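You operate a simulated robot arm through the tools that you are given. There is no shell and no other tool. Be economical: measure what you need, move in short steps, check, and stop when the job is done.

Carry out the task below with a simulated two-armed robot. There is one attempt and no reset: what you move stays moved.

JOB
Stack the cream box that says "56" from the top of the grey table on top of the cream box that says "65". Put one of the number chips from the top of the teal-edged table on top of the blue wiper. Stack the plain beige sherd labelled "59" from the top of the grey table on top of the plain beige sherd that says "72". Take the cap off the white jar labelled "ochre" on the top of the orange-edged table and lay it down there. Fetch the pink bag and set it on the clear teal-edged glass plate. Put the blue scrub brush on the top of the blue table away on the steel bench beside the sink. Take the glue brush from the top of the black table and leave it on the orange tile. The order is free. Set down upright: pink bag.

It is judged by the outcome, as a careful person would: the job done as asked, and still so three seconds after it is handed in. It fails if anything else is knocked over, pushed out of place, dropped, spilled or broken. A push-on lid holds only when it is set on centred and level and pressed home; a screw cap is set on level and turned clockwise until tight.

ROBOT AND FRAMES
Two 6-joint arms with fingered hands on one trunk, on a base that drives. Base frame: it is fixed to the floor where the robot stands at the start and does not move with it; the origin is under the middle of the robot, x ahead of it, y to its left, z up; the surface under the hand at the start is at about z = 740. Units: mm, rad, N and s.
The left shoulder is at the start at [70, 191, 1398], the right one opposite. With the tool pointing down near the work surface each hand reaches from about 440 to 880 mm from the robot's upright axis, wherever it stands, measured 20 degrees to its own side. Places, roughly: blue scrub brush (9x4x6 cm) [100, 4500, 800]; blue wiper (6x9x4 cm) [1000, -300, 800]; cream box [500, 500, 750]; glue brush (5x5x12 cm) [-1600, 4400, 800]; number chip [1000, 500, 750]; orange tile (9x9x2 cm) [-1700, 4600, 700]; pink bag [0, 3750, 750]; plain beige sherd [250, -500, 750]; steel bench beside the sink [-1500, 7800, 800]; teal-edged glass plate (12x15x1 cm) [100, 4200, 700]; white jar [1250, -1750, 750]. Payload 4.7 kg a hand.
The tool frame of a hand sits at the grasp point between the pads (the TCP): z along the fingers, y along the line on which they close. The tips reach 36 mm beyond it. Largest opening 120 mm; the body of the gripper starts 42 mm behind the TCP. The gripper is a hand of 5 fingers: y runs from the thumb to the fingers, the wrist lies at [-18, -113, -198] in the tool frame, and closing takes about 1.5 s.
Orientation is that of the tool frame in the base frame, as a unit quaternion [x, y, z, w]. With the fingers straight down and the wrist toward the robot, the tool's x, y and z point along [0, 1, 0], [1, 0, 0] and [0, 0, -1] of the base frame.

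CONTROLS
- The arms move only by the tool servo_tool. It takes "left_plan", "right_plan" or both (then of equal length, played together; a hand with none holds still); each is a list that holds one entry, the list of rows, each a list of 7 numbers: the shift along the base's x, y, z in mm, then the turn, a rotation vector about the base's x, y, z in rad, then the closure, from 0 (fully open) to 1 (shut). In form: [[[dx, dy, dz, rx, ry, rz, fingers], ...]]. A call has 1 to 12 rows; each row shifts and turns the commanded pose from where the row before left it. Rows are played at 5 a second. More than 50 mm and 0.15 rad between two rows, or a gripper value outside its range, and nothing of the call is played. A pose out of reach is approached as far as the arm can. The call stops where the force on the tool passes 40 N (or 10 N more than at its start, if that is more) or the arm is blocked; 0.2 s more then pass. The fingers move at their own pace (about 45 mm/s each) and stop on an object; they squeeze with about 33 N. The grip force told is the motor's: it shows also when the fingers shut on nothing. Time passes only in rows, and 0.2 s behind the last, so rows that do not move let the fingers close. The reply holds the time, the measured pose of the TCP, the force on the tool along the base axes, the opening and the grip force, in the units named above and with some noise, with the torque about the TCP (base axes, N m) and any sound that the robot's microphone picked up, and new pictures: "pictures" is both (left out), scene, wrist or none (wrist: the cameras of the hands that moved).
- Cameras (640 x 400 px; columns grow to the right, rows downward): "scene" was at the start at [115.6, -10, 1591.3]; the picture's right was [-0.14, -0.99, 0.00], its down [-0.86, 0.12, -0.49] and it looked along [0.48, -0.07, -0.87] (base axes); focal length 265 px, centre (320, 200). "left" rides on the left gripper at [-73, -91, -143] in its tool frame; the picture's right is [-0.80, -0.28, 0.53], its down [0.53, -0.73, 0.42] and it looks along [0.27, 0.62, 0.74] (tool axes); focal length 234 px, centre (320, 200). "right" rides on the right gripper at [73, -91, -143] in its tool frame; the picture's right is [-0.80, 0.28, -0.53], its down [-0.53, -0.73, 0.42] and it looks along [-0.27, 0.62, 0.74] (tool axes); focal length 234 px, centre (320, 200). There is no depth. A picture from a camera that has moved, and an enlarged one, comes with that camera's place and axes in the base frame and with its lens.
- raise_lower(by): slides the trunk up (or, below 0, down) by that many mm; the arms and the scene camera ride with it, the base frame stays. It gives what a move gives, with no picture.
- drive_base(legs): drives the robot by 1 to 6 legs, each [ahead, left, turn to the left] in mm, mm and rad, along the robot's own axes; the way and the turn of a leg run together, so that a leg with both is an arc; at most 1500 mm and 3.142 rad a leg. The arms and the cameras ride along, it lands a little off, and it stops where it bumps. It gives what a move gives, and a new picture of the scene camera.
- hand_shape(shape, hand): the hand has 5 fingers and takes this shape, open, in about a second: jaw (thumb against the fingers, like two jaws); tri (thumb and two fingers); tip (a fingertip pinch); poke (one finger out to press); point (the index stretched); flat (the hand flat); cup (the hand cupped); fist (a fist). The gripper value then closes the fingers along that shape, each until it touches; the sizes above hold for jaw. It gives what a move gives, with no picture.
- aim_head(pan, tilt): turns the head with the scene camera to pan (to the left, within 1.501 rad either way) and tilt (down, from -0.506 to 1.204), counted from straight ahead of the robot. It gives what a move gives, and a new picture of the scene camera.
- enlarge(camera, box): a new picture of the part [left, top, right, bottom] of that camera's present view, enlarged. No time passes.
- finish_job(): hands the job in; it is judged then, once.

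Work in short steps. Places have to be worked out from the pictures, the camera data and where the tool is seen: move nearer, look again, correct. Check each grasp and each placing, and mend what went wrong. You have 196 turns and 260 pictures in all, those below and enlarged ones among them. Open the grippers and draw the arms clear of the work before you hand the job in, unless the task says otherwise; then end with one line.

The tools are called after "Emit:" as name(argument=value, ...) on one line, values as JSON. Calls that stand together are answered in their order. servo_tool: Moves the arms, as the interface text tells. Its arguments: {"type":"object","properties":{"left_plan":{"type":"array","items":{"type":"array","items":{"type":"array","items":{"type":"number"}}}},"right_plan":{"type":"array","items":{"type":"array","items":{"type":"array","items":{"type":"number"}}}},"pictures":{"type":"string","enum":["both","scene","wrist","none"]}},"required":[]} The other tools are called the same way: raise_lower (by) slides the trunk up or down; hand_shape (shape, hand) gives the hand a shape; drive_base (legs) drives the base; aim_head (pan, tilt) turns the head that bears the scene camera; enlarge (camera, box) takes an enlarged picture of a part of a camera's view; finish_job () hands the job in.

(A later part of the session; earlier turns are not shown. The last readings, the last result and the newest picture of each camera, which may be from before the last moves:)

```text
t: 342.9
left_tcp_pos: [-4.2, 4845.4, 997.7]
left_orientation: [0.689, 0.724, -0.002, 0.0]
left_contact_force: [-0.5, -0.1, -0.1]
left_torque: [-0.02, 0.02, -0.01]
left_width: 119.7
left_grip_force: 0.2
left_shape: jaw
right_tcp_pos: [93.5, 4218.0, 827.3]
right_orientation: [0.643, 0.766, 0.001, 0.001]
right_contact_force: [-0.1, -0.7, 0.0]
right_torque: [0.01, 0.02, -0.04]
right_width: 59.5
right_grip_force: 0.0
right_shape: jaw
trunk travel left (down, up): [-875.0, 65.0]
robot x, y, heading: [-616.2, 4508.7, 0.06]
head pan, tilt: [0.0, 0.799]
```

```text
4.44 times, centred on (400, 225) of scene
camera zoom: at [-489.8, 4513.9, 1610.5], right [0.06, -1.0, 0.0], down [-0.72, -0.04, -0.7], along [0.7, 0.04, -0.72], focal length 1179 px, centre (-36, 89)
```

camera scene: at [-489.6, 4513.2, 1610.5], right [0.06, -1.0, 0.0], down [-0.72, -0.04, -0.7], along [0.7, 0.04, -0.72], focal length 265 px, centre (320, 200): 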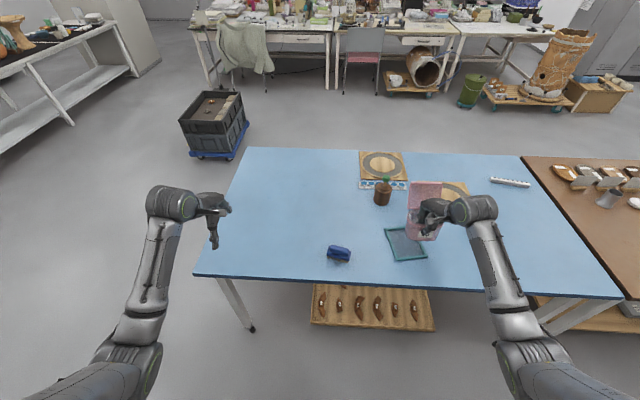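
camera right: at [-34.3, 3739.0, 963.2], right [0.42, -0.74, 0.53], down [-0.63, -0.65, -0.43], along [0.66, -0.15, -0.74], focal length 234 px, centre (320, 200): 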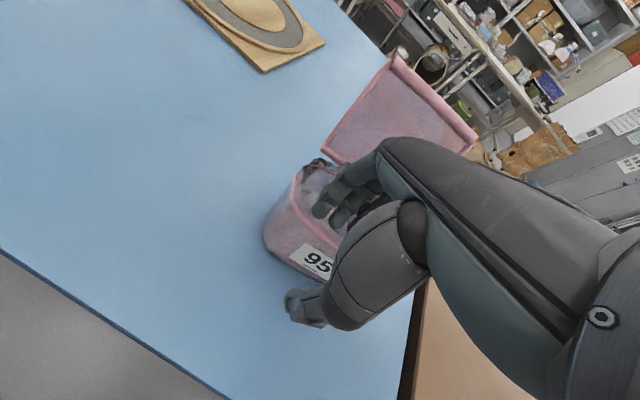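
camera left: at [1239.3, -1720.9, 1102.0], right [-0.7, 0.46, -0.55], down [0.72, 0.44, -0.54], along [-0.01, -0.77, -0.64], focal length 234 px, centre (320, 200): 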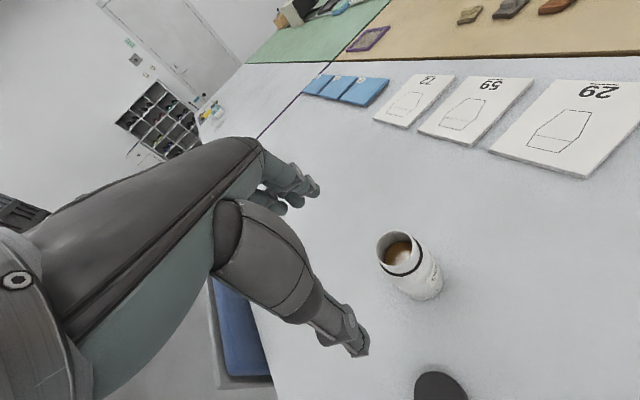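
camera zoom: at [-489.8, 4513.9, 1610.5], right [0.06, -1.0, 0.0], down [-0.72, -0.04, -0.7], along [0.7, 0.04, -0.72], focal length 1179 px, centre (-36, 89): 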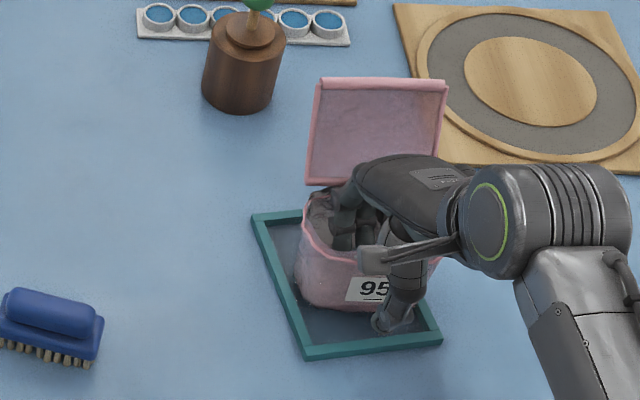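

The bag stands on the plate. Raise the hand straight out, un-yaw toward the brush's angle, and drive 190 mm left.

Emit:
servo_tool(right_plan=[[[0, 0, 20, 0, 0, 0, 0.5], [0, 0, 40, 0, 0, 0, 0.5], [0, 0, 45, 0, 0, 0, 0.5], [0, 0, 40, 0, 0, -0.13, 0.3], [0, 0, 10, 0, 0, -0.14, 0.2], [0, 0, 0, 0, 0, 0, 0.2]]], pictures="none")

Emit:
drive_base(legs=[[0, 190, 0]])

Emit:
enlarge(camera="scene", box=[360, 180, 480, 280])

```text
t: 344.3
left_tcp_pos: [-3.8, 4844.4, 997.0]
left_orientation: [0.689, 0.724, -0.001, -0.002]
left_contact_force: [0.3, 0.4, 0.5]
left_torque: [-0.01, -0.01, 0.01]
left_width: 120.0
left_grip_force: 0.0
left_shape: jaw
right_tcp_pos: [93.2, 4217.9, 984.0]
right_orientation: [0.741, 0.671, 0.0, 0.001]
right_contact_force: [-0.3, -0.1, 0.3]
right_torque: [0.04, 0.0, 0.0]
right_width: 95.9
right_grip_force: 0.0
right_shape: jaw
trunk travel left (down, up): [-875.0, 65.0]
robot x, y, heading: [-622.1, 4505.7, 0.059]
head pan, tilt: [0.0, 0.799]
```

```text
t: 345.9
left_tcp_pos: [-17.7, 5033.4, 997.5]
left_orientation: [0.688, 0.726, -0.001, -0.002]
left_contact_force: [-0.4, -1.0, 0.2]
left_torque: [0.02, -0.01, 0.0]
left_width: 119.8
left_grip_force: 0.0
left_shape: jaw
right_tcp_pos: [83.0, 4406.9, 983.5]
right_orientation: [0.739, 0.674, -0.001, 0.002]
right_contact_force: [-0.2, -0.3, 0.0]
right_torque: [0.03, 0.01, 0.03]
right_width: 95.6
right_grip_force: 0.0
right_shape: jaw
trunk travel left (down, up): [-875.0, 65.0]
robot x, y, heading: [-629.3, 4698.0, 0.064]
head pan, tilt: [0.0, 0.799]
camera scene: at [-501.3, 4700.1, 1610.5], right [0.06, -1.0, 0.0], down [-0.72, -0.05, -0.7], along [0.7, 0.05, -0.72], focal length 265 px, centre (320, 200)
```

scene: 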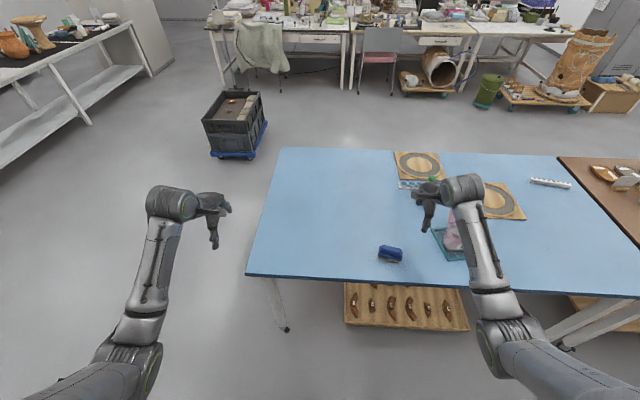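

```text
4.00 times, centred on (420, 230) of scene
camera zoom: at [-501.3, 4700.1, 1610.5], right [0.06, -1.0, 0.0], down [-0.72, -0.05, -0.7], along [0.7, 0.05, -0.72], focal length 1061 px, centre (-80, 80)
```

zoom: 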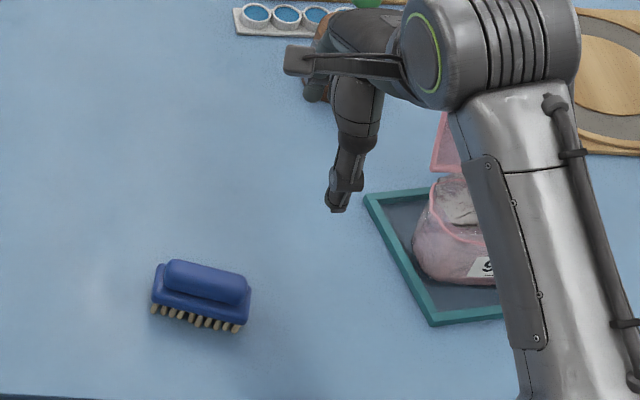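

Brush at (57,4480), yaw ≈−0.13. Move above and descend around its body.

Emit:
servo_tool(right_plan=[[[-13, 36, -30, 0, 0, -0.02, 0.3], [-13, 37, -30, 0, 0, -0.02, 0.3], [0, 0, -45, 0, 0, 0, 0.3], [0, 0, -45, 0, 0, 0, 0.3], [0, 0, 0, 0, 0, 0, 0.3]]], pictures="wrist")

```text
t: 347.1
left_tcp_pos: [-16.9, 5035.1, 998.3]
left_orientation: [0.688, 0.726, -0.003, 0.0]
left_contact_force: [-0.1, -0.8, 0.6]
left_torque: [-0.01, 0.0, 0.03]
left_width: 119.8
left_grip_force: 0.1
left_shape: jaw
right_tcp_pos: [56.3, 4480.2, 831.9]
right_orientation: [0.752, 0.659, 0.0, 0.002]
right_contact_force: [-0.2, 0.0, -0.2]
right_torque: [0.01, -0.02, 0.0]
right_width: 84.5
right_grip_force: 0.0
right_shape: jaw
trunk travel left (down, up): [-875.0, 65.0]
robot x, y, heading: [-631.1, 4695.5, 0.061]
head pan, tilt: [0.0, 0.799]
camera right: at [-23.4, 4565.0, 974.5], right [0.17, -0.83, 0.53], down [-0.8, -0.43, -0.42], along [0.58, -0.35, -0.74], focal length 234 px, centre (320, 200)
```

right: 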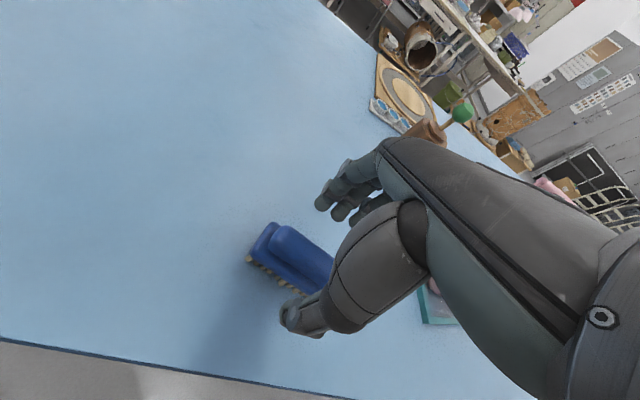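

Brush is between thumb and fingers. Descend, grip, and lift.

Emit:
servo_tool(right_plan=[[[-2, 0, -20, 0, 0, 0, 0.3], [0, 0, -18, 0, 0, 0, 0.4], [0, 0, 0, 0, 0, 0, 0.5], [0, 0, 0, 0, 0, 0, 0.58], [0, 0, 0, 0, 0, 0, 0.65], [0, 0, 0, 0, 0, 0, 0.72], [0, 0, 0, 0, 0, 0, 0.78], [0, 0, 0, 0, 0, 0, 0.78], [0, 0, 30, 0, 0, 0, 0.78], [0, 0, 45, 0, 0, 0, 0.78], [0, 0, 45, 0, 0, 0, 0.78], [0, 0, 45, 0, 0, 0, 0.78]]], pictures="wrist")

```text
t: 349.7
left_tcp_pos: [-17.3, 5033.9, 997.5]
left_orientation: [0.688, 0.726, -0.002, 0.0]
left_contact_force: [0.3, 0.6, 0.4]
left_torque: [-0.03, 0.0, 0.01]
left_width: 119.7
left_grip_force: 0.0
left_shape: jaw
right_tcp_pos: [55.4, 4479.1, 962.4]
right_orientation: [0.752, 0.659, -0.002, 0.002]
right_contact_force: [0.4, 0.2, 0.0]
right_torque: [-0.03, -0.01, 0.0]
right_width: 34.5
right_grip_force: 33.1
right_shape: jaw
trunk travel left (down, up): [-875.0, 65.0]
robot x, y, heading: [-633.3, 4694.0, 0.061]
head pan, tilt: [0.0, 0.799]
camera right: at [-25.4, 4563.9, 1106.2], right [0.17, -0.83, 0.53], down [-0.8, -0.43, -0.42], along [0.58, -0.35, -0.74], focal length 234 px, centre (320, 200)
```

right: 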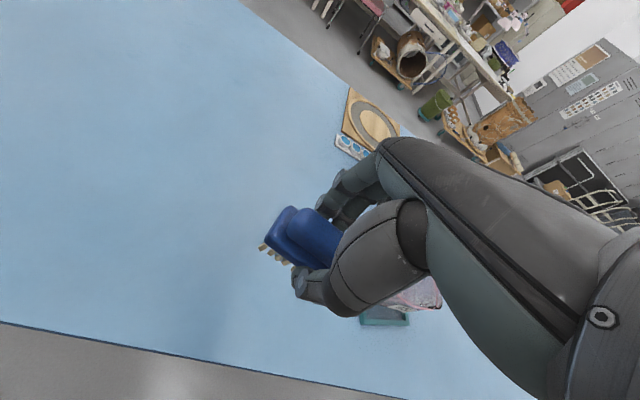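

Brush held. Turn to face +y and look left toward the black table.

Emit:
drive_base(legs=[[-60, 0, 1.51]])

Emit:
aim_head(pan=1.2, tilt=0.7)

```text
t: 353.9
left_tcp_pos: [-970.2, 5291.0, 997.4]
left_orientation: [0.003, 1.0, -0.001, 0.0]
left_contact_force: [-0.3, -0.9, -0.3]
left_torque: [-0.02, -0.02, 0.0]
left_width: 119.8
left_grip_force: 0.0
left_shape: jaw
right_tcp_pos: [-411.2, 5329.1, 963.4]
right_orientation: [0.098, 0.995, 0.001, 0.001]
right_contact_force: [0.3, 0.9, -1.2]
right_torque: [-0.02, -0.01, 0.0]
right_width: 34.6
right_grip_force: 33.3
right_shape: jaw
trunk travel left (down, up): [-875.0, 65.0]
robot x, y, heading: [-667.7, 4653.6, 1.571]
head pan, tilt: [0.0, 0.799]
camera scene: at [-669.8, 4784.9, 1610.5], right [1.0, 0.0, 0.0], down [0.0, -0.72, -0.7], along [0.0, 0.7, -0.72], focal length 265 px, centre (320, 200)
```

scene: 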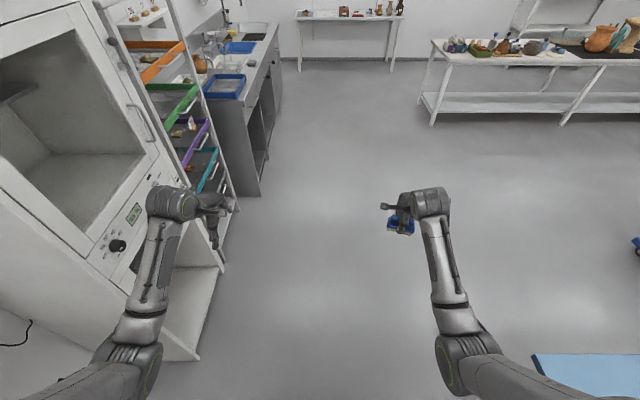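

```text
t: 355.3
left_tcp_pos: [-970.3, 5289.1, 997.3]
left_orientation: [0.004, 1.0, -0.001, 0.0]
left_contact_force: [0.8, 0.2, -0.5]
left_torque: [-0.02, 0.01, 0.03]
left_width: 119.6
left_grip_force: 0.0
left_shape: jaw
right_tcp_pos: [-412.0, 5328.3, 963.2]
right_orientation: [0.097, 0.995, 0.001, 0.001]
right_contact_force: [-1.3, 0.2, -1.5]
right_torque: [0.03, -0.01, -0.02]
right_width: 34.3
right_grip_force: 33.1
right_shape: jaw
trunk travel left (down, up): [-875.0, 65.0]
robot x, y, heading: [-671.4, 4657.4, 1.567]
head pan, tilt: [1.201, 0.7]
camera scene: at [-748.9, 4734.8, 1618.8], right [0.36, 0.93, 0.0], down [0.6, -0.23, -0.76], along [-0.71, 0.28, -0.64], focal length 265 px, centre (320, 200)
```

scene: 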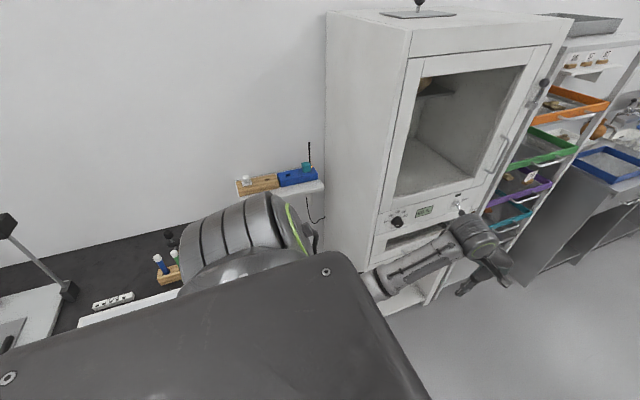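

The steel sink bench is ahead on the left. Drive up the aisle (keeping right of the rack) and turn to face it.

Emit:
drive_base(legs=[[0, -190, 0], [1500, 0, 0], [1300, 0, 0]])

Emit:
aim_head(pan=1.0, tilt=0.6)

```text
t: 370.1
left_tcp_pos: [-816.1, 8102.1, 996.8]
left_orientation: [0.001, 1.0, -0.001, 0.001]
left_contact_force: [-0.4, -0.4, 0.7]
left_torque: [0.0, -0.02, 0.0]
left_width: 119.9
left_grip_force: 0.0
left_shape: jaw
right_tcp_pos: [-257.9, 8142.8, 963.1]
right_orientation: [0.094, 0.996, 0.0, 0.0]
right_contact_force: [0.3, 0.3, -0.8]
right_torque: [0.01, -0.01, -0.01]
right_width: 34.6
right_grip_force: 33.4
right_shape: jaw
trunk travel left (down, up): [-875.0, 65.0]
robot x, y, heading: [-513.4, 7471.6, 1.579]
head pan, tilt: [1.201, 0.7]
camera scene: at [-590.5, 7548.2, 1618.8], right [0.35, 0.94, 0.0], down [0.6, -0.23, -0.76], along [-0.72, 0.27, -0.64], focal length 265 px, centre (320, 200)
```

scene: 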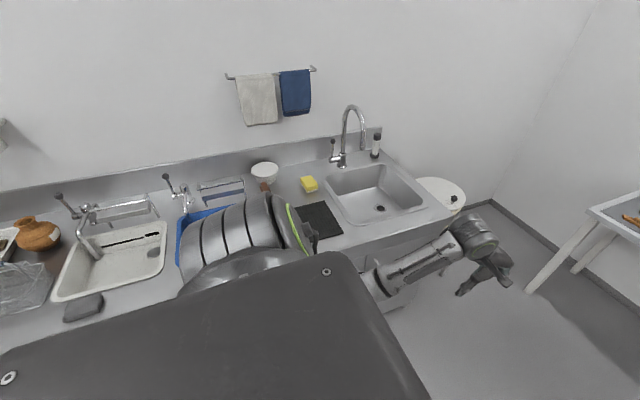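

```text
t: 370.9
left_tcp_pos: [-817.6, 8102.2, 997.1]
left_orientation: [0.0, 1.0, -0.002, 0.001]
left_contact_force: [0.9, 0.7, 0.0]
left_torque: [-0.02, -0.01, 0.0]
left_width: 119.7
left_grip_force: 0.0
left_shape: jaw
right_tcp_pos: [-257.3, 8145.0, 962.0]
right_orientation: [0.093, 0.996, 0.001, 0.0]
right_contact_force: [-0.2, 0.8, -1.6]
right_torque: [0.0, -0.01, 0.02]
right_width: 34.5
right_grip_force: 32.8
right_shape: jaw
trunk travel left (down, up): [-875.0, 65.0]
robot x, y, heading: [-510.8, 7467.9, 1.577]
head pan, tilt: [1.0, 0.6]
camera scene: at [-585.9, 7565.8, 1627.3], right [0.53, 0.85, 0.0], down [0.48, -0.3, -0.82], along [-0.7, 0.44, -0.57], focal length 265 px, centre (320, 200)
```

scene: 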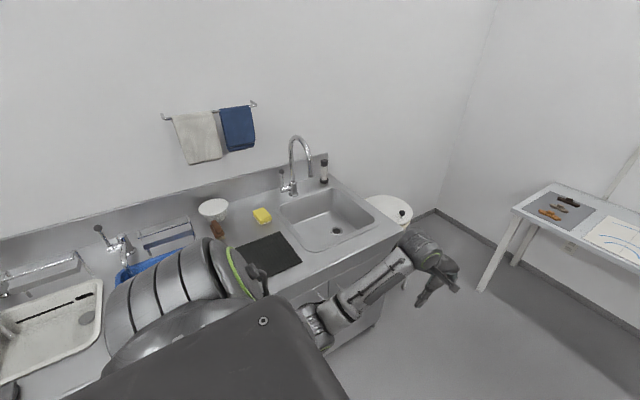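

Raise the held brush a bit, then turn left to face the bench.

Emit:
servo_tool(right_plan=[[[0, 0, 40, 0, 0, 0, 0.78], [0, 0, 40, 0, 0, 0, 0.78]]], pictures="none")

Emit:
aim_head(pan=0.0, tilt=0.75)

Emit:
drive_base(legs=[[0, 0, 1.565]])

```text
t: 371.4
left_tcp_pos: [-818.1, 8102.0, 996.8]
left_orientation: [0.0, 1.0, -0.001, 0.001]
left_contact_force: [-0.2, 0.3, 0.3]
left_torque: [0.01, 0.01, -0.01]
left_width: 120.1
left_grip_force: 0.1
left_shape: jaw
right_tcp_pos: [-257.3, 8144.0, 1044.0]
right_orientation: [0.093, 0.996, 0.0, 0.002]
right_contact_force: [0.9, -0.9, -1.1]
right_torque: [0.0, -0.01, -0.02]
right_width: 34.7
right_grip_force: 32.9
right_shape: jaw
trunk travel left (down, up): [-875.0, 65.0]
robot x, y, heading: [-513.9, 7468.6, 1.578]
head pan, tilt: [1.0, 0.6]
```

```text
t: 372.7
left_tcp_pos: [-817.2, 8101.1, 997.4]
left_orientation: [0.0, 1.0, -0.002, 0.001]
left_contact_force: [-0.7, -0.1, 0.9]
left_torque: [-0.01, 0.01, 0.0]
left_width: 119.8
left_grip_force: 0.0
left_shape: jaw
right_tcp_pos: [-257.0, 8143.5, 1044.0]
right_orientation: [0.093, 0.996, 0.0, 0.001]
right_contact_force: [-0.3, 0.4, -1.0]
right_torque: [-0.02, -0.04, 0.03]
right_width: 34.6
right_grip_force: 33.1
right_shape: jaw
trunk travel left (down, up): [-875.0, 65.0]
robot x, y, heading: [-509.6, 7467.5, 1.583]
head pan, tilt: [0.0, 0.75]
camera scene: at [-511.9, 7601.5, 1614.5], right [1.0, 0.01, 0.0], down [0.01, -0.68, -0.73], along [-0.01, 0.73, -0.68], focal length 265 px, centre (320, 200)
```

scene: 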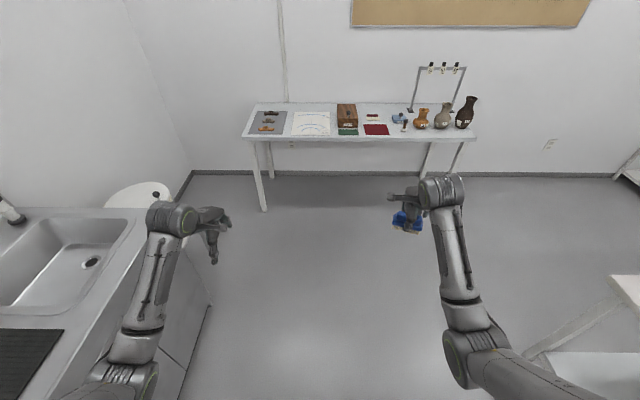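

```text
t: 377.1
left_tcp_pos: [-1139.6, 7156.0, 997.8]
left_orientation: [0.711, -0.703, 0.0, -0.002]
left_contact_force: [-0.6, 0.6, 0.1]
left_torque: [0.01, 0.02, 0.04]
left_width: 119.7
left_grip_force: 0.1
left_shape: jaw
right_tcp_pos: [-1188.8, 7718.2, 1043.0]
right_orientation: [-0.642, 0.766, 0.001, 0.0]
right_contact_force: [-1.3, 0.0, 0.0]
right_torque: [0.0, -0.02, 0.0]
right_width: 34.4
right_grip_force: 33.0
right_shape: jaw
trunk travel left (down, up): [-875.0, 65.0]
robot x, y, heading: [-510.9, 7467.8, -3.123]
head pan, tilt: [0.0, 0.75]
camera scene: at [-643.9, 7465.5, 1614.5], right [-0.02, 1.0, 0.0], down [0.68, 0.01, -0.73], along [-0.73, -0.01, -0.68], focal length 265 px, centre (320, 200)
```

scene: 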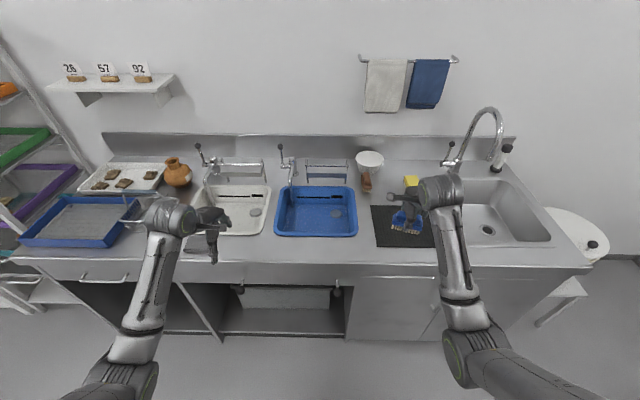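

Drive 160 mm left so the right hand is in front of the blue tray, and compare wrist and scene views to get the bench height.

Emit:
drive_base(legs=[[0, 160, -0.018]])

Emit:
enlarge(camera="right", box=[0, 0, 640, 400])

```text
t: 378.6
left_tcp_pos: [-1144.8, 7006.7, 997.0]
left_orientation: [-0.703, 0.711, -0.001, 0.001]
left_contact_force: [-0.1, 0.2, 0.1]
left_torque: [-0.01, -0.02, 0.01]
left_width: 119.8
left_grip_force: 0.1
left_shape: jaw
right_tcp_pos: [-1181.6, 7567.2, 1043.7]
right_orientation: [-0.633, 0.774, 0.001, -0.001]
right_contact_force: [0.3, 0.9, -0.8]
right_torque: [0.0, 0.02, -0.02]
right_width: 34.3
right_grip_force: 32.9
right_shape: jaw
trunk travel left (down, up): [-875.0, 65.0]
robot x, y, heading: [-513.3, 7309.0, 3.139]
head pan, tilt: [0.0, 0.75]
camera scene: at [-642.3, 7306.0, 1614.5], right [0.0, 1.0, 0.0], down [0.68, 0.0, -0.73], along [-0.73, 0.0, -0.68], focal length 265 px, centre (320, 200)
```

scene: 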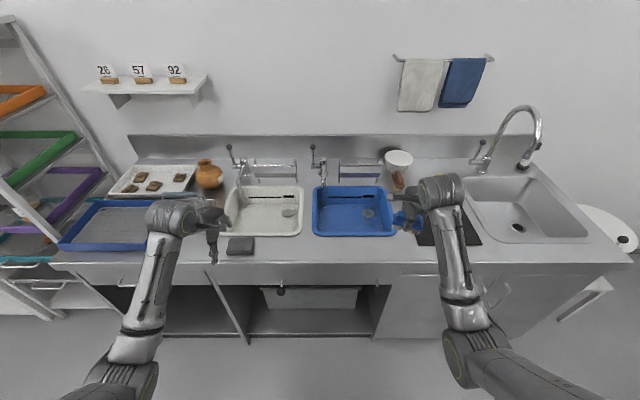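

```text
1.00 times, centred on (320, 200) of right (not enlarged: the box is as wide or as high as the picture)
camera zoom: at [-1106.1, 7479.1, 1187.1], right [-0.12, 0.84, 0.53], down [0.82, 0.38, -0.42], along [-0.56, 0.38, -0.74], focal length 234 px, centre (320, 200)
```

zoom: 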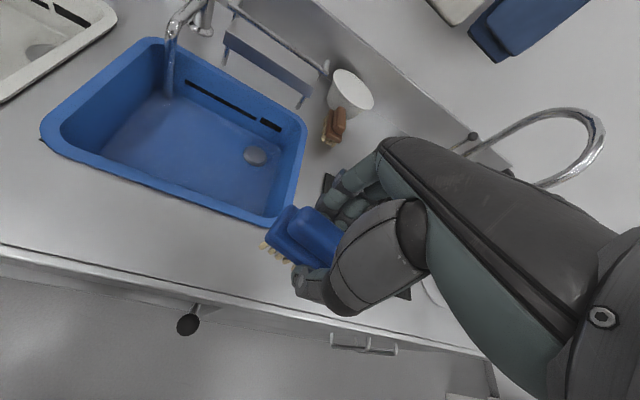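

Bench top z≈830; free strip in front of the blue tray x≈−1280…−1160. Align the brush and lower it at (−1221,7567).

Emit:
servo_tool(right_plan=[[[-20, 0, -30, 0, 0, 0.1, 0.78], [-20, 0, -35, 0, 0, 0.1, 0.78], [0, 0, -40, 0, 0, 0, 0.78], [0, 0, -30, 0, 0, 0, 0.78], [0, 0, 0, 0, 0, 0, 0.78]]], pictures="scene")

```text
t: 379.8
left_tcp_pos: [-1146.2, 7005.5, 997.1]
left_orientation: [-0.703, 0.711, -0.001, 0.002]
left_contact_force: [-0.5, 0.4, 1.0]
left_torque: [0.01, 0.01, 0.0]
left_width: 120.0
left_grip_force: 0.1
left_shape: jaw
right_tcp_pos: [-1223.9, 7566.3, 909.2]
right_orientation: [0.708, -0.706, -0.001, -0.001]
right_contact_force: [-0.1, 0.4, -0.4]
right_torque: [0.01, -0.01, -0.01]
right_width: 34.4
right_grip_force: 32.6
right_shape: jaw
trunk travel left (down, up): [-875.0, 65.0]
robot x, y, heading: [-509.4, 7298.3, 3.143]
head pan, tilt: [0.0, 0.75]
camera scene: at [-642.3, 7303.3, 1614.5], right [0.0, 1.0, 0.0], down [0.68, 0.0, -0.73], along [-0.73, 0.0, -0.68], focal length 265 px, centre (320, 200)
```

scene: 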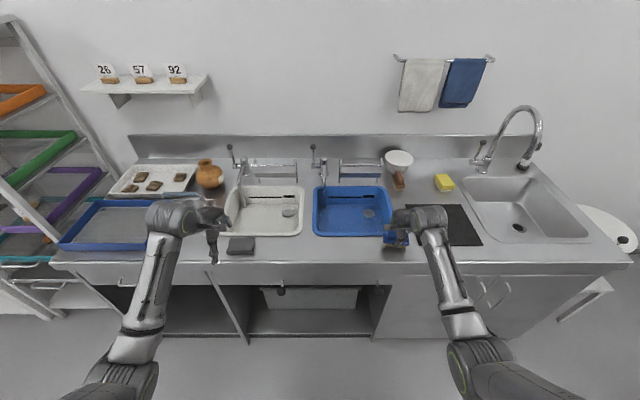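

Positioned in the free strip. Lower to contact.

Emit:
servo_tool(right_plan=[[[2, 0, -14, 0, 0, 0, 0.78], [0, 0, -5, 0, 0, 0, 0.78], [0, 0, -4, 0, 0, 0, 0.78], [0, 0, 0, 0, 0, 0, 0.78]]], pictures="none")

```text
t: 380.5
left_tcp_pos: [-1143.7, 7006.3, 998.6]
left_orientation: [-0.703, 0.711, 0.0, 0.001]
left_contact_force: [-1.1, -0.4, 0.3]
left_torque: [-0.02, 0.0, 0.0]
left_width: 119.9
left_grip_force: 0.0
left_shape: jaw
right_tcp_pos: [-1225.0, 7566.1, 900.5]
right_orientation: [0.708, -0.706, -0.012, 0.008]
right_contact_force: [6.1, -0.3, 23.0]
right_torque: [-0.09, -0.3, 0.01]
right_width: 36.1
right_grip_force: 33.5
right_shape: jaw
trunk travel left (down, up): [-875.0, 65.0]
robot x, y, heading: [-506.4, 7305.7, 3.141]
head pan, tilt: [0.0, 0.75]
stopped in row 3 (right hand): the force on the tool passed its limit at 43 N (the readings are from after the stop); the commanded pose is now the measured one
```

Contact with the bench. Release gently, then raise and check.

Emit:
servo_tool(right_plan=[[[0, 0, 1, 0, 0, 0, 0.72], [0, 0, 0, 0, 0, 0, 0.7], [0, 0, 0, 0, 0, 0, 0.68], [0, 0, 0, 0, 0, 0, 0.65], [0, 0, 0, 0, 0, 0, 0.55], [0, 0, 0, 0, 0, 0, 0.4], [0, 0, 0, 0, 0, 0, 0.3], [0, 0, 40, 0, 0, 0, 0.2], [0, 0, 45, 0, 0, 0, 0.1], [0, 0, 45, 0, 0, 0, 0]]], pictures="wrist")

```text
t: 382.7
left_tcp_pos: [-1145.2, 7005.8, 997.7]
left_orientation: [-0.703, 0.711, 0.0, 0.002]
left_contact_force: [0.5, -0.8, -0.1]
left_torque: [0.01, 0.02, -0.03]
left_width: 119.6
left_grip_force: 0.0
left_shape: jaw
right_tcp_pos: [-1226.3, 7565.9, 1028.2]
right_orientation: [0.708, -0.706, -0.007, 0.005]
right_contact_force: [0.2, -0.7, -0.1]
right_torque: [-0.01, 0.01, 0.01]
right_width: 119.4
right_grip_force: 0.0
right_shape: jaw
trunk travel left (down, up): [-875.0, 65.0]
robot x, y, heading: [-510.3, 7305.6, 3.143]
head pan, tilt: [0.0, 0.75]
camera right: at [-1131.1, 7493.5, 1169.8], right [-0.27, 0.8, 0.53], down [0.72, 0.54, -0.43], along [-0.63, 0.27, -0.73], focal length 234 px, centre (320, 200)
```

right: 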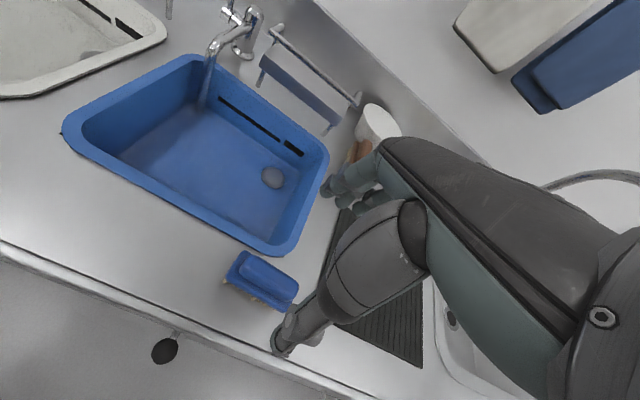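

Scrub brush placed. Drive back down the aisle to the black table and face it.

Emit:
drive_base(legs=[[-50, 0, 0], [0, 0, 1.571], [1500, 0, 0], [1400, 0, 0], [0, 0, -1.571]])

```text
t: 404.9
left_tcp_pos: [-1193.7, 4170.3, 996.6]
left_orientation: [-0.698, 0.716, 0.0, 0.002]
left_contact_force: [0.3, 0.1, 0.0]
left_torque: [0.0, -0.03, -0.01]
left_width: 120.0
left_grip_force: 0.0
left_shape: jaw
right_tcp_pos: [-1265.0, 4731.8, 1028.1]
right_orientation: [-0.704, 0.71, 0.008, -0.004]
right_contact_force: [0.2, 0.8, 0.2]
right_torque: [0.02, 0.0, 0.01]
right_width: 119.6
right_grip_force: 0.1
right_shape: jaw
trunk travel left (down, up): [-875.0, 65.0]
robot x, y, heading: [-549.1, 4459.1, 3.123]
head pan, tilt: [0.0, 0.75]
camera scene: at [-686.2, 4461.8, 1614.5], right [0.01, 1.0, 0.0], down [0.68, -0.01, -0.73], along [-0.73, 0.01, -0.68], focal length 265 px, centre (320, 200)
```

scene: 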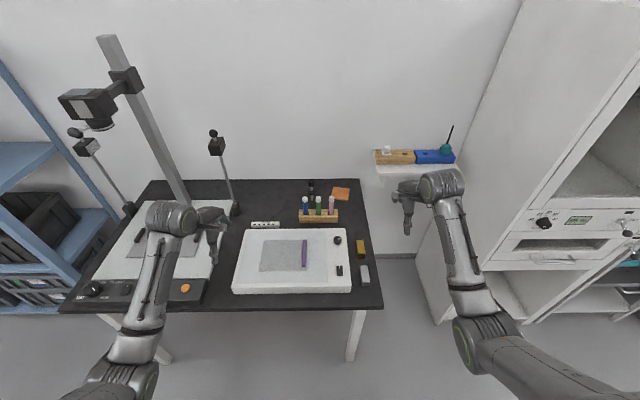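

Emit:
enlarge(camera="scene", box=[280, 165, 380, 230])

```text
6.15 times, centred on (330, 198) of scene
camera zoom: at [-686.2, 4461.8, 1614.5], right [0.01, 1.0, 0.0], down [0.68, -0.01, -0.73], along [-0.73, 0.01, -0.68], focal length 1632 px, centre (258, 215)
```

zoom: 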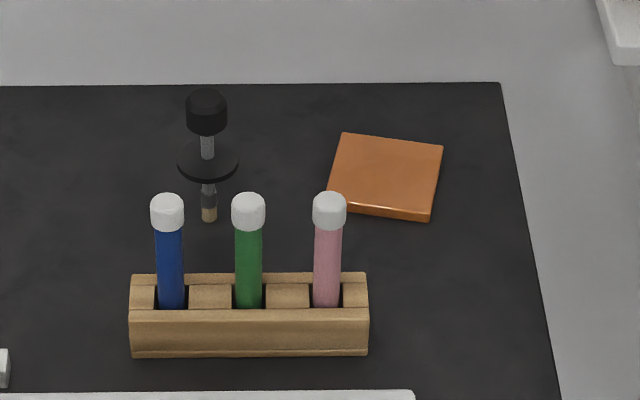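

The glue brush (black knob on a rod, ≈(−1619,4436), knob z≈836–866) and tile (≈(−1649,4575)) are located. Tuck the left arm in, then drive closer.

Emit:
servo_tool(left_plan=[[[40, -10, 0, 0, 0, 0, 0], [40, -10, 0, 0, 0, 0, 0], [40, -10, 0, 0, 0, 0, 0], [35, -10, 0, 0, 0, 0, 0], [0, 0, 0, 0, 0, 0, 0]]], pictures="none")

Emit:
drive_base(legs=[[0, 159, 0.018], [291, 0, 0]])

Emit:
hand_shape(hand="right", shape="tri")

```text
t: 406.1
left_tcp_pos: [-1038.4, 4134.0, 997.7]
left_orientation: [-0.698, 0.716, 0.0, 0.001]
left_contact_force: [-0.1, 0.4, -0.4]
left_torque: [0.02, -0.05, 0.01]
left_width: 119.7
left_grip_force: 0.1
left_shape: jaw
right_tcp_pos: [-1268.3, 4732.7, 1026.9]
right_orientation: [-0.704, 0.71, 0.008, -0.004]
right_contact_force: [0.1, -0.6, -1.3]
right_torque: [0.0, 0.04, 0.01]
right_width: 119.8
right_grip_force: 0.2
right_shape: jaw
trunk travel left (down, up): [-875.0, 65.0]
robot x, y, heading: [-553.3, 4461.9, 3.129]
head pan, tilt: [0.0, 0.75]
```

```text
t: 409.1
left_tcp_pos: [-1325.3, 3972.8, 997.4]
left_orientation: [-0.702, 0.712, 0.0, 0.001]
left_contact_force: [1.0, -0.2, 0.0]
left_torque: [0.0, 0.04, 0.04]
left_width: 119.9
left_grip_force: 0.1
left_shape: jaw
right_tcp_pos: [-1559.4, 4566.4, 1028.9]
right_orientation: [-0.707, 0.707, 0.008, -0.005]
right_contact_force: [0.3, -0.6, 0.0]
right_torque: [0.02, 0.02, -0.02]
right_width: 119.7
right_grip_force: 0.1
right_shape: jaw
trunk travel left (down, up): [-875.0, 65.0]
robot x, y, heading: [-844.9, 4305.8, 3.136]
head pan, tilt: [0.0, 0.75]
camera scene: at [-975.8, 4303.4, 1614.7], right [0.0, 1.0, 0.0], down [0.68, 0.0, -0.73], along [-0.73, 0.0, -0.68], focal length 265 px, centre (320, 200)
```

scene: 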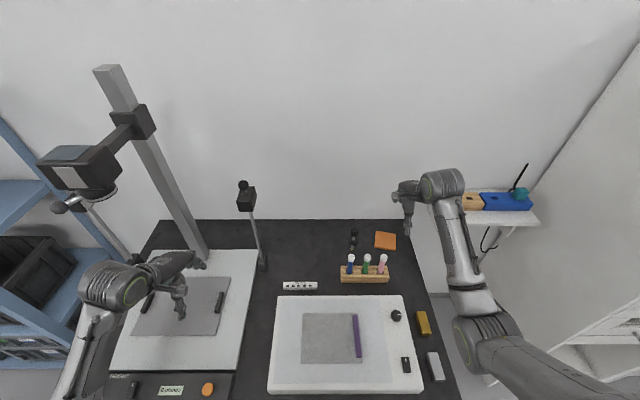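

```text
t: 410.0
left_tcp_pos: [-1325.9, 3971.3, 996.2]
left_orientation: [-0.702, 0.712, -0.001, 0.002]
left_contact_force: [0.6, -0.2, 0.5]
left_torque: [0.01, -0.04, 0.0]
left_width: 119.8
left_grip_force: 0.0
left_shape: jaw
right_tcp_pos: [-1560.5, 4567.2, 1028.2]
right_orientation: [0.707, -0.707, -0.008, 0.004]
right_contact_force: [-0.3, 0.3, -0.1]
right_torque: [0.02, 0.0, 0.06]
right_width: 119.5
right_grip_force: 0.0
right_shape: tri
trunk travel left (down, up): [-875.0, 65.0]
robot x, y, heading: [-844.6, 4305.8, 3.141]
head pan, tilt: [0.0, 0.75]
```

Emit:
enlarge(camera="scene", box=[330, 215, 410, 285])

```text
5.71 times, centred on (370, 250) of scene
camera zoom: at [-976.9, 4303.3, 1614.5], right [0.0, 1.0, 0.0], down [0.68, 0.0, -0.73], along [-0.73, 0.0, -0.68], focal length 1516 px, centre (34, -86)
```

zoom: 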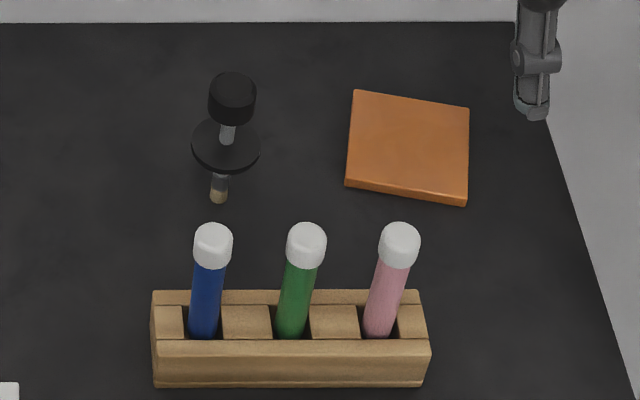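

Triangulated: knob top (−1636,4436,848), base z≈728; tile centre (−1661,4573). Move over the knob with pre-closed fingers.

Emit:
servo_tool(right_plan=[[[-25, -40, 0, 0, 0, 0, 0.3], [-25, -45, 0, 0, 0, 0, 0.4], [-25, -46, 0, 0, 0, 0, 0.45], [0, 0, -45, 0, 0, 0, 0.45], [0, 0, -45, 0, 0, 0, 0.45], [0, 0, -25, 0, 0, 0, 0.45], [0, 0, 0, 0, 0, 0, 0.45]]], pictures="wrist")

Emit:
enlarge(camera="scene", box=[330, 200, 410, 270])

```text
refused: row 2 steps farther than a row can; nothing moved
```

```text
5.71 times, centred on (370, 235) of scene
camera zoom: at [-976.9, 4303.3, 1614.5], right [0.0, 1.0, 0.0], down [0.68, 0.0, -0.73], along [-0.73, 0.0, -0.68], focal length 1516 px, centre (34, 0)
```

zoom: 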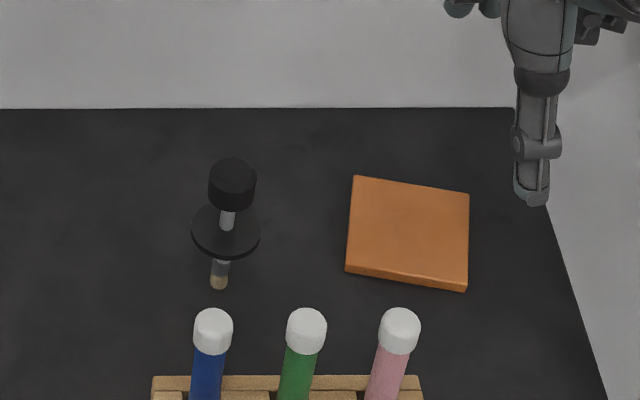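

Use shorter rows.

Emit:
servo_tool(right_plan=[[[-19, -33, 0, 0, 0, 0, 0.3], [-19, -33, 0, 0, 0, 0, 0.4], [-19, -33, 0, 0, 0, 0, 0.45], [-18, -32, 0, 0, 0, 0, 0.45], [0, 0, -45, 0, 0, 0, 0.45], [0, 0, -45, 0, 0, 0, 0.45], [0, 0, -25, 0, 0, 0, 0.45], [0, 0, 0, 0, 0, 0, 0.45]]], pictures="wrist")

Emit:
enlarge(camera="scene", box=[330, 200, 410, 270])

```text
t: 411.8
left_tcp_pos: [-1325.3, 3971.2, 996.5]
left_orientation: [-0.702, 0.712, -0.001, 0.002]
left_contact_force: [0.1, 0.7, -0.1]
left_torque: [-0.01, 0.01, -0.01]
left_width: 119.8
left_grip_force: 0.0
left_shape: jaw
right_tcp_pos: [-1634.2, 4437.0, 912.2]
right_orientation: [-0.707, 0.707, 0.008, -0.005]
right_contact_force: [-0.3, 0.7, -0.3]
right_torque: [-0.01, -0.02, -0.03]
right_width: 66.2
right_grip_force: 0.0
right_shape: tri
trunk travel left (down, up): [-875.0, 65.0]
robot x, y, heading: [-848.1, 4303.3, 3.145]
head pan, tilt: [0.0, 0.75]
camera right: at [-1539.2, 4364.8, 1053.1], right [-0.27, 0.8, 0.53], down [0.72, 0.53, -0.44], along [-0.63, 0.27, -0.72], focal length 234 px, centre (320, 200)
```

right: 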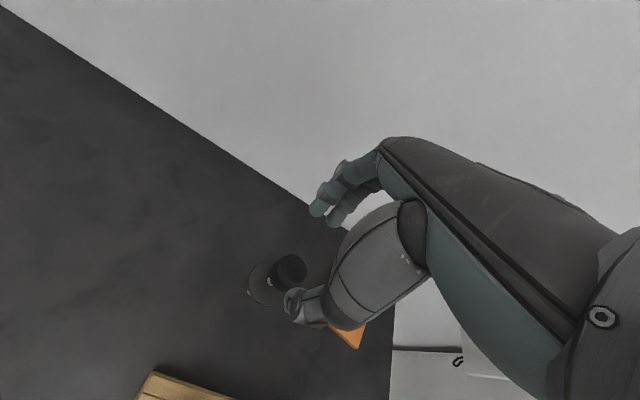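

```text
5.71 times, centred on (370, 235) of scene
camera zoom: at [-976.7, 4303.8, 1614.6], right [0.0, 1.0, 0.0], down [0.68, 0.0, -0.73], along [-0.73, 0.0, -0.68], focal length 1516 px, centre (34, 0)
```

zoom: 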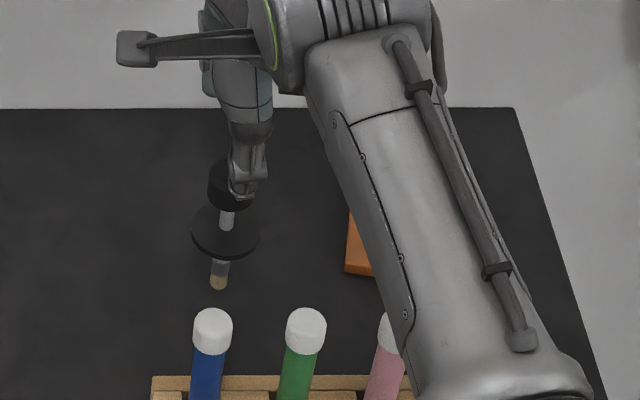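

Nearly centred; shift +3 in x, descend 54 mm and close gently on the knob.

Emit:
servo_tool(right_plan=[[[3, 0, -25, 0, 0, 0, 0.45], [0, 0, -20, 0, 0, 0, 0.45], [0, 0, -9, 0, 0, 0, 0.45], [0, 0, 0, 0, 0, 0, 0.55], [0, 0, 0, 0, 0, 0, 0.62], [0, 0, 0, 0, 0, 0, 0.68], [0, 0, 0, 0, 0, 0, 0.73], [0, 0, 0, 0, 0, 0, 0.78], [0, 0, 0, 0, 0, 0, 0.83], [0, 0, 0, 0, 0, 0, 0.83]]], pictures="wrist")

Emit:
enlarge(camera="scene", box=[330, 200, 410, 270])

```text
t: 414.0
left_tcp_pos: [-1326.2, 3972.2, 997.7]
left_orientation: [-0.702, 0.712, -0.001, 0.001]
left_contact_force: [0.3, 0.0, 0.0]
left_torque: [-0.01, 0.01, -0.01]
left_width: 119.9
left_grip_force: 0.2
left_shape: jaw
right_tcp_pos: [-1630.7, 4436.5, 857.5]
right_orientation: [-0.707, 0.707, 0.008, -0.004]
right_contact_force: [-0.4, 0.6, -0.6]
right_torque: [-0.04, -0.01, 0.03]
right_width: 25.2
right_grip_force: 32.4
right_shape: tri
trunk travel left (down, up): [-875.0, 65.0]
robot x, y, heading: [-845.8, 4303.1, 3.138]
head pan, tilt: [0.0, 0.75]
camera right: at [-1536.7, 4363.2, 999.6], right [-0.27, 0.8, 0.53], down [0.72, 0.53, -0.44], along [-0.63, 0.27, -0.72], focal length 234 px, centre (320, 200)
```

right: 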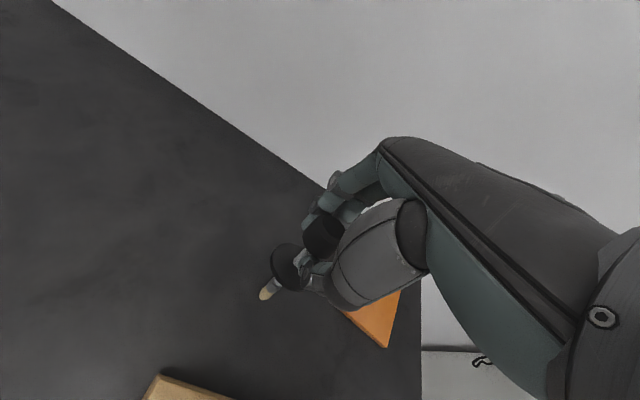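

```text
5.71 times, centred on (370, 235) of scene
camera zoom: at [-977.2, 4303.2, 1614.5], right [0.0, 1.0, 0.0], down [0.68, 0.0, -0.73], along [-0.73, 0.0, -0.68], focal length 1516 px, centre (34, 0)
```

zoom: 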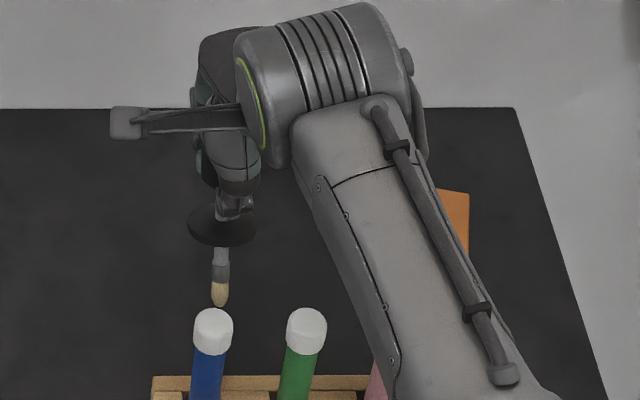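

Gripped, but the brush has tipped slightly (tip toward the robot). Lift 70 mm and inspect its tilt.

Emit:
servo_tool(right_plan=[[[0, 0, 25, 0, 0, 0, 0.83], [0, 0, 45, 0, 0, 0, 0.83], [0, 0, 0, 0, 0, 0, 0.83]]], pictures="wrist")

Emit:
enlarge(camera="scene", box=[330, 180, 410, 250])

```text
t: 414.8
left_tcp_pos: [-1326.3, 3971.8, 995.8]
left_orientation: [-0.702, 0.712, 0.0, 0.002]
left_contact_force: [0.2, 0.4, -0.3]
left_torque: [-0.01, -0.02, 0.01]
left_width: 119.9
left_grip_force: 0.0
left_shape: jaw
right_tcp_pos: [-1630.8, 4433.2, 929.0]
right_orientation: [0.707, -0.707, -0.008, 0.004]
right_contact_force: [0.4, 0.3, -0.2]
right_torque: [-0.03, -0.03, 0.0]
right_width: 25.1
right_grip_force: 32.9
right_shape: tri
trunk travel left (down, up): [-875.0, 65.0]
robot x, y, heading: [-845.4, 4304.7, 3.138]
head pan, tilt: [0.0, 0.75]
camera right: at [-1536.9, 4361.0, 1070.4], right [-0.27, 0.8, 0.53], down [0.73, 0.53, -0.43], along [-0.63, 0.27, -0.73], focal length 234 px, centre (320, 200)
```

right: 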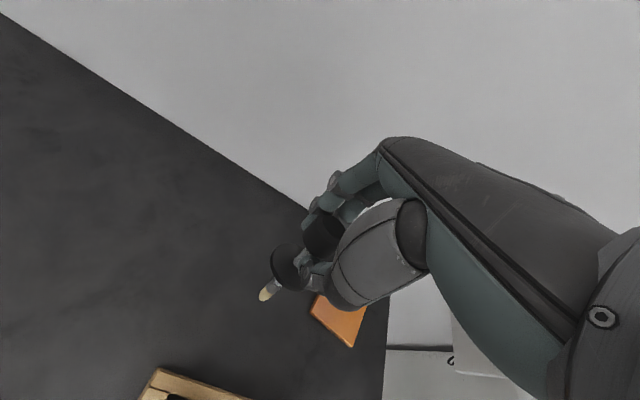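

```text
5.71 times, centred on (370, 215) of scene
camera zoom: at [-977.8, 4303.5, 1614.4], right [0.0, 1.0, 0.0], down [0.68, 0.0, -0.73], along [-0.73, 0.0, -0.68], focal length 1516 px, centre (34, 114)
```

zoom: 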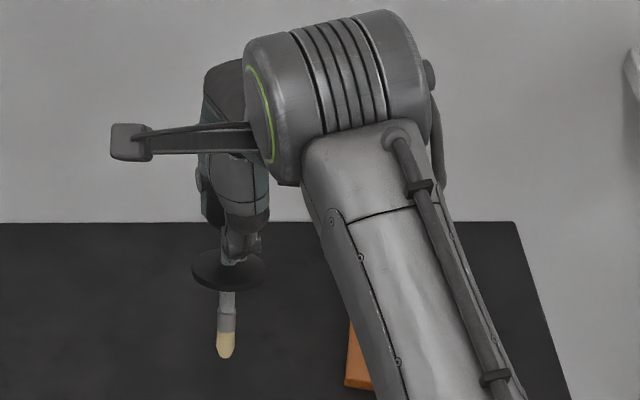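

The brush leans ~0.39 rad (tip toward robot). Pitch the hand +0.39 about y to make it vertical and re-check.

Emit:
servo_tool(right_plan=[[[0, 0, 0, 0, 0.13, 0, 0.83], [0, 0, 0, 0, 0.13, 0, 0.83], [0, 0, 0, 0, 0.13, 0, 0.83], [0, 0, 0, 0, 0, 0, 0.83]]], pictures="wrist")

Emit:
enlarge(camera="scene", box=[330, 180, 410, 250])

```text
t: 415.8
left_tcp_pos: [-1326.3, 3971.7, 996.5]
left_orientation: [-0.702, 0.712, -0.001, 0.003]
left_contact_force: [0.3, -0.7, 0.3]
left_torque: [0.02, -0.01, 0.02]
left_width: 119.7
left_grip_force: 0.1
left_shape: jaw
right_tcp_pos: [-1632.0, 4437.4, 928.2]
right_orientation: [-0.692, 0.693, 0.146, -0.142]
right_contact_force: [-0.3, -0.5, -0.6]
right_torque: [0.04, -0.01, -0.01]
right_width: 25.3
right_grip_force: 32.9
right_shape: tri
trunk travel left (down, up): [-875.0, 65.0]
robot x, y, heading: [-846.4, 4300.5, 3.14]
head pan, tilt: [0.0, 0.75]
camera right: at [-1490.9, 4363.7, 1023.9], right [-0.05, 0.8, 0.6], down [0.5, 0.53, -0.68], along [-0.86, 0.27, -0.43], focal length 234 px, centre (320, 200)
```

right: 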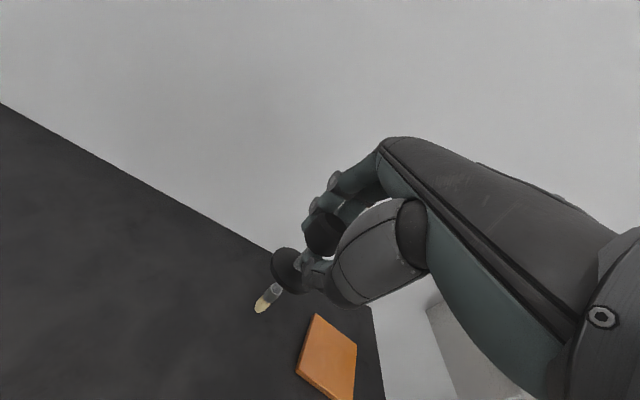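

```text
5.71 times, centred on (370, 215) of scene
camera zoom: at [-977.3, 4303.2, 1614.5], right [0.0, 1.0, 0.0], down [0.68, 0.0, -0.73], along [-0.73, 0.0, -0.68], focal length 1516 px, centre (34, 114)
```

zoom: 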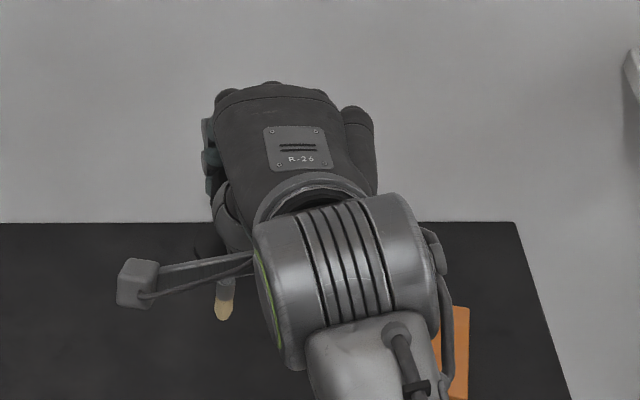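

The brush is now vertical to within a few degrees (tip ≈(−1642,4431,800)). Carry it over the tile centre and lower partway.

Emit:
servo_tool(right_plan=[[[-6, 47, 0, 0, 0, 0, 0.83], [-6, 47, 0, 0, 0, 0, 0.83], [-7, 47, 0, 0, 0, 0, 0.83], [0, 0, -20, 0, 0, 0, 0.83], [0, 0, -12, 0, 0, 0, 0.83], [0, 0, 0, 0, 0, 0, 0.83]]], pictures="wrist")

Emit:
enlarge(camera="scene", box=[340, 190, 440, 270])

```text
t: 417.2
left_tcp_pos: [-1326.2, 3971.7, 995.9]
left_orientation: [-0.703, 0.712, -0.001, 0.002]
left_contact_force: [0.4, -0.1, -1.0]
left_torque: [0.03, -0.01, 0.02]
left_width: 119.9
left_grip_force: 0.1
left_shape: jaw
right_tcp_pos: [-1652.3, 4577.2, 896.3]
right_orientation: [-0.692, 0.693, 0.145, -0.142]
right_contact_force: [-0.1, -0.1, -0.7]
right_torque: [0.01, 0.0, -0.02]
right_width: 25.4
right_grip_force: 33.5
right_shape: tri
trunk travel left (down, up): [-875.0, 65.0]
robot x, y, heading: [-843.0, 4302.0, 3.138]
head pan, tilt: [0.0, 0.75]
camera right: at [-1510.3, 4504.4, 991.2], right [-0.05, 0.8, 0.6], down [0.5, 0.53, -0.68], along [-0.86, 0.27, -0.43], focal length 234 px, centre (320, 200)
```

right: 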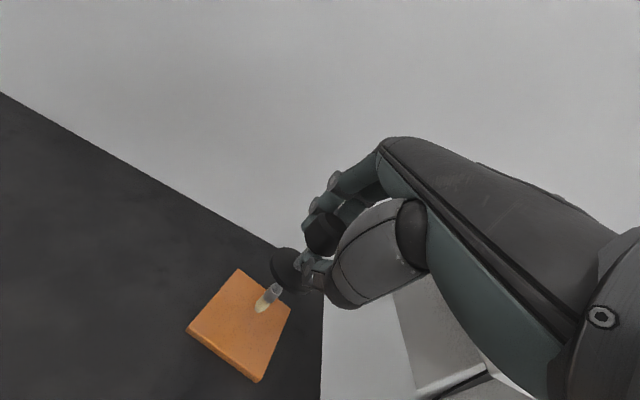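

```text
5.00 times, centred on (390, 230) of scene
camera zoom: at [-977.1, 4303.8, 1614.5], right [0.0, 1.0, 0.0], down [0.68, 0.0, -0.73], along [-0.73, 0.0, -0.68], focal length 1326 px, centre (-30, 50)
```

zoom: 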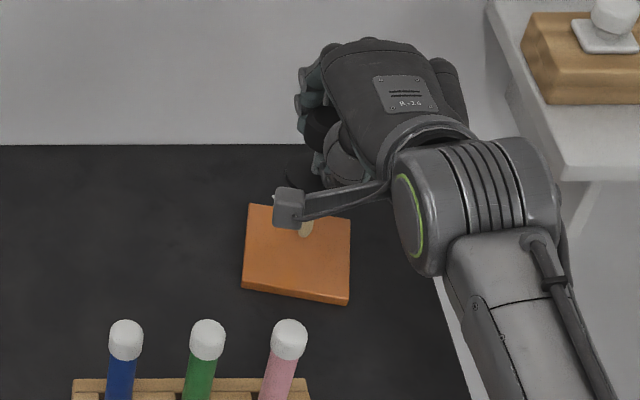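

Right over the tile centre. Lower slowly to contact.

Emit:
servo_tool(right_plan=[[[-3, -3, -8, 0, 0, 0, 0.83], [0, 0, -4, 0, 0, 0, 0.83], [0, 0, -3, 0, 0, 0, 0.83], [0, 0, 0, 0, 0, 0, 0.83]]], pictures="none")

```text
t: 418.2
left_tcp_pos: [-1327.3, 3971.9, 996.3]
left_orientation: [-0.703, 0.712, 0.0, 0.002]
left_contact_force: [-0.2, -0.7, 0.5]
left_torque: [0.0, -0.08, 0.01]
left_width: 119.8
left_grip_force: 0.0
left_shape: jaw
right_tcp_pos: [-1654.8, 4574.3, 882.0]
right_orientation: [-0.692, 0.693, 0.146, -0.142]
right_contact_force: [1.0, 1.2, -0.5]
right_torque: [-0.01, -0.03, -0.02]
right_width: 25.5
right_grip_force: 32.7
right_shape: tri
trunk travel left (down, up): [-875.0, 65.0]
robot x, y, heading: [-843.7, 4302.0, 3.137]
head pan, tilt: [0.0, 0.75]
```

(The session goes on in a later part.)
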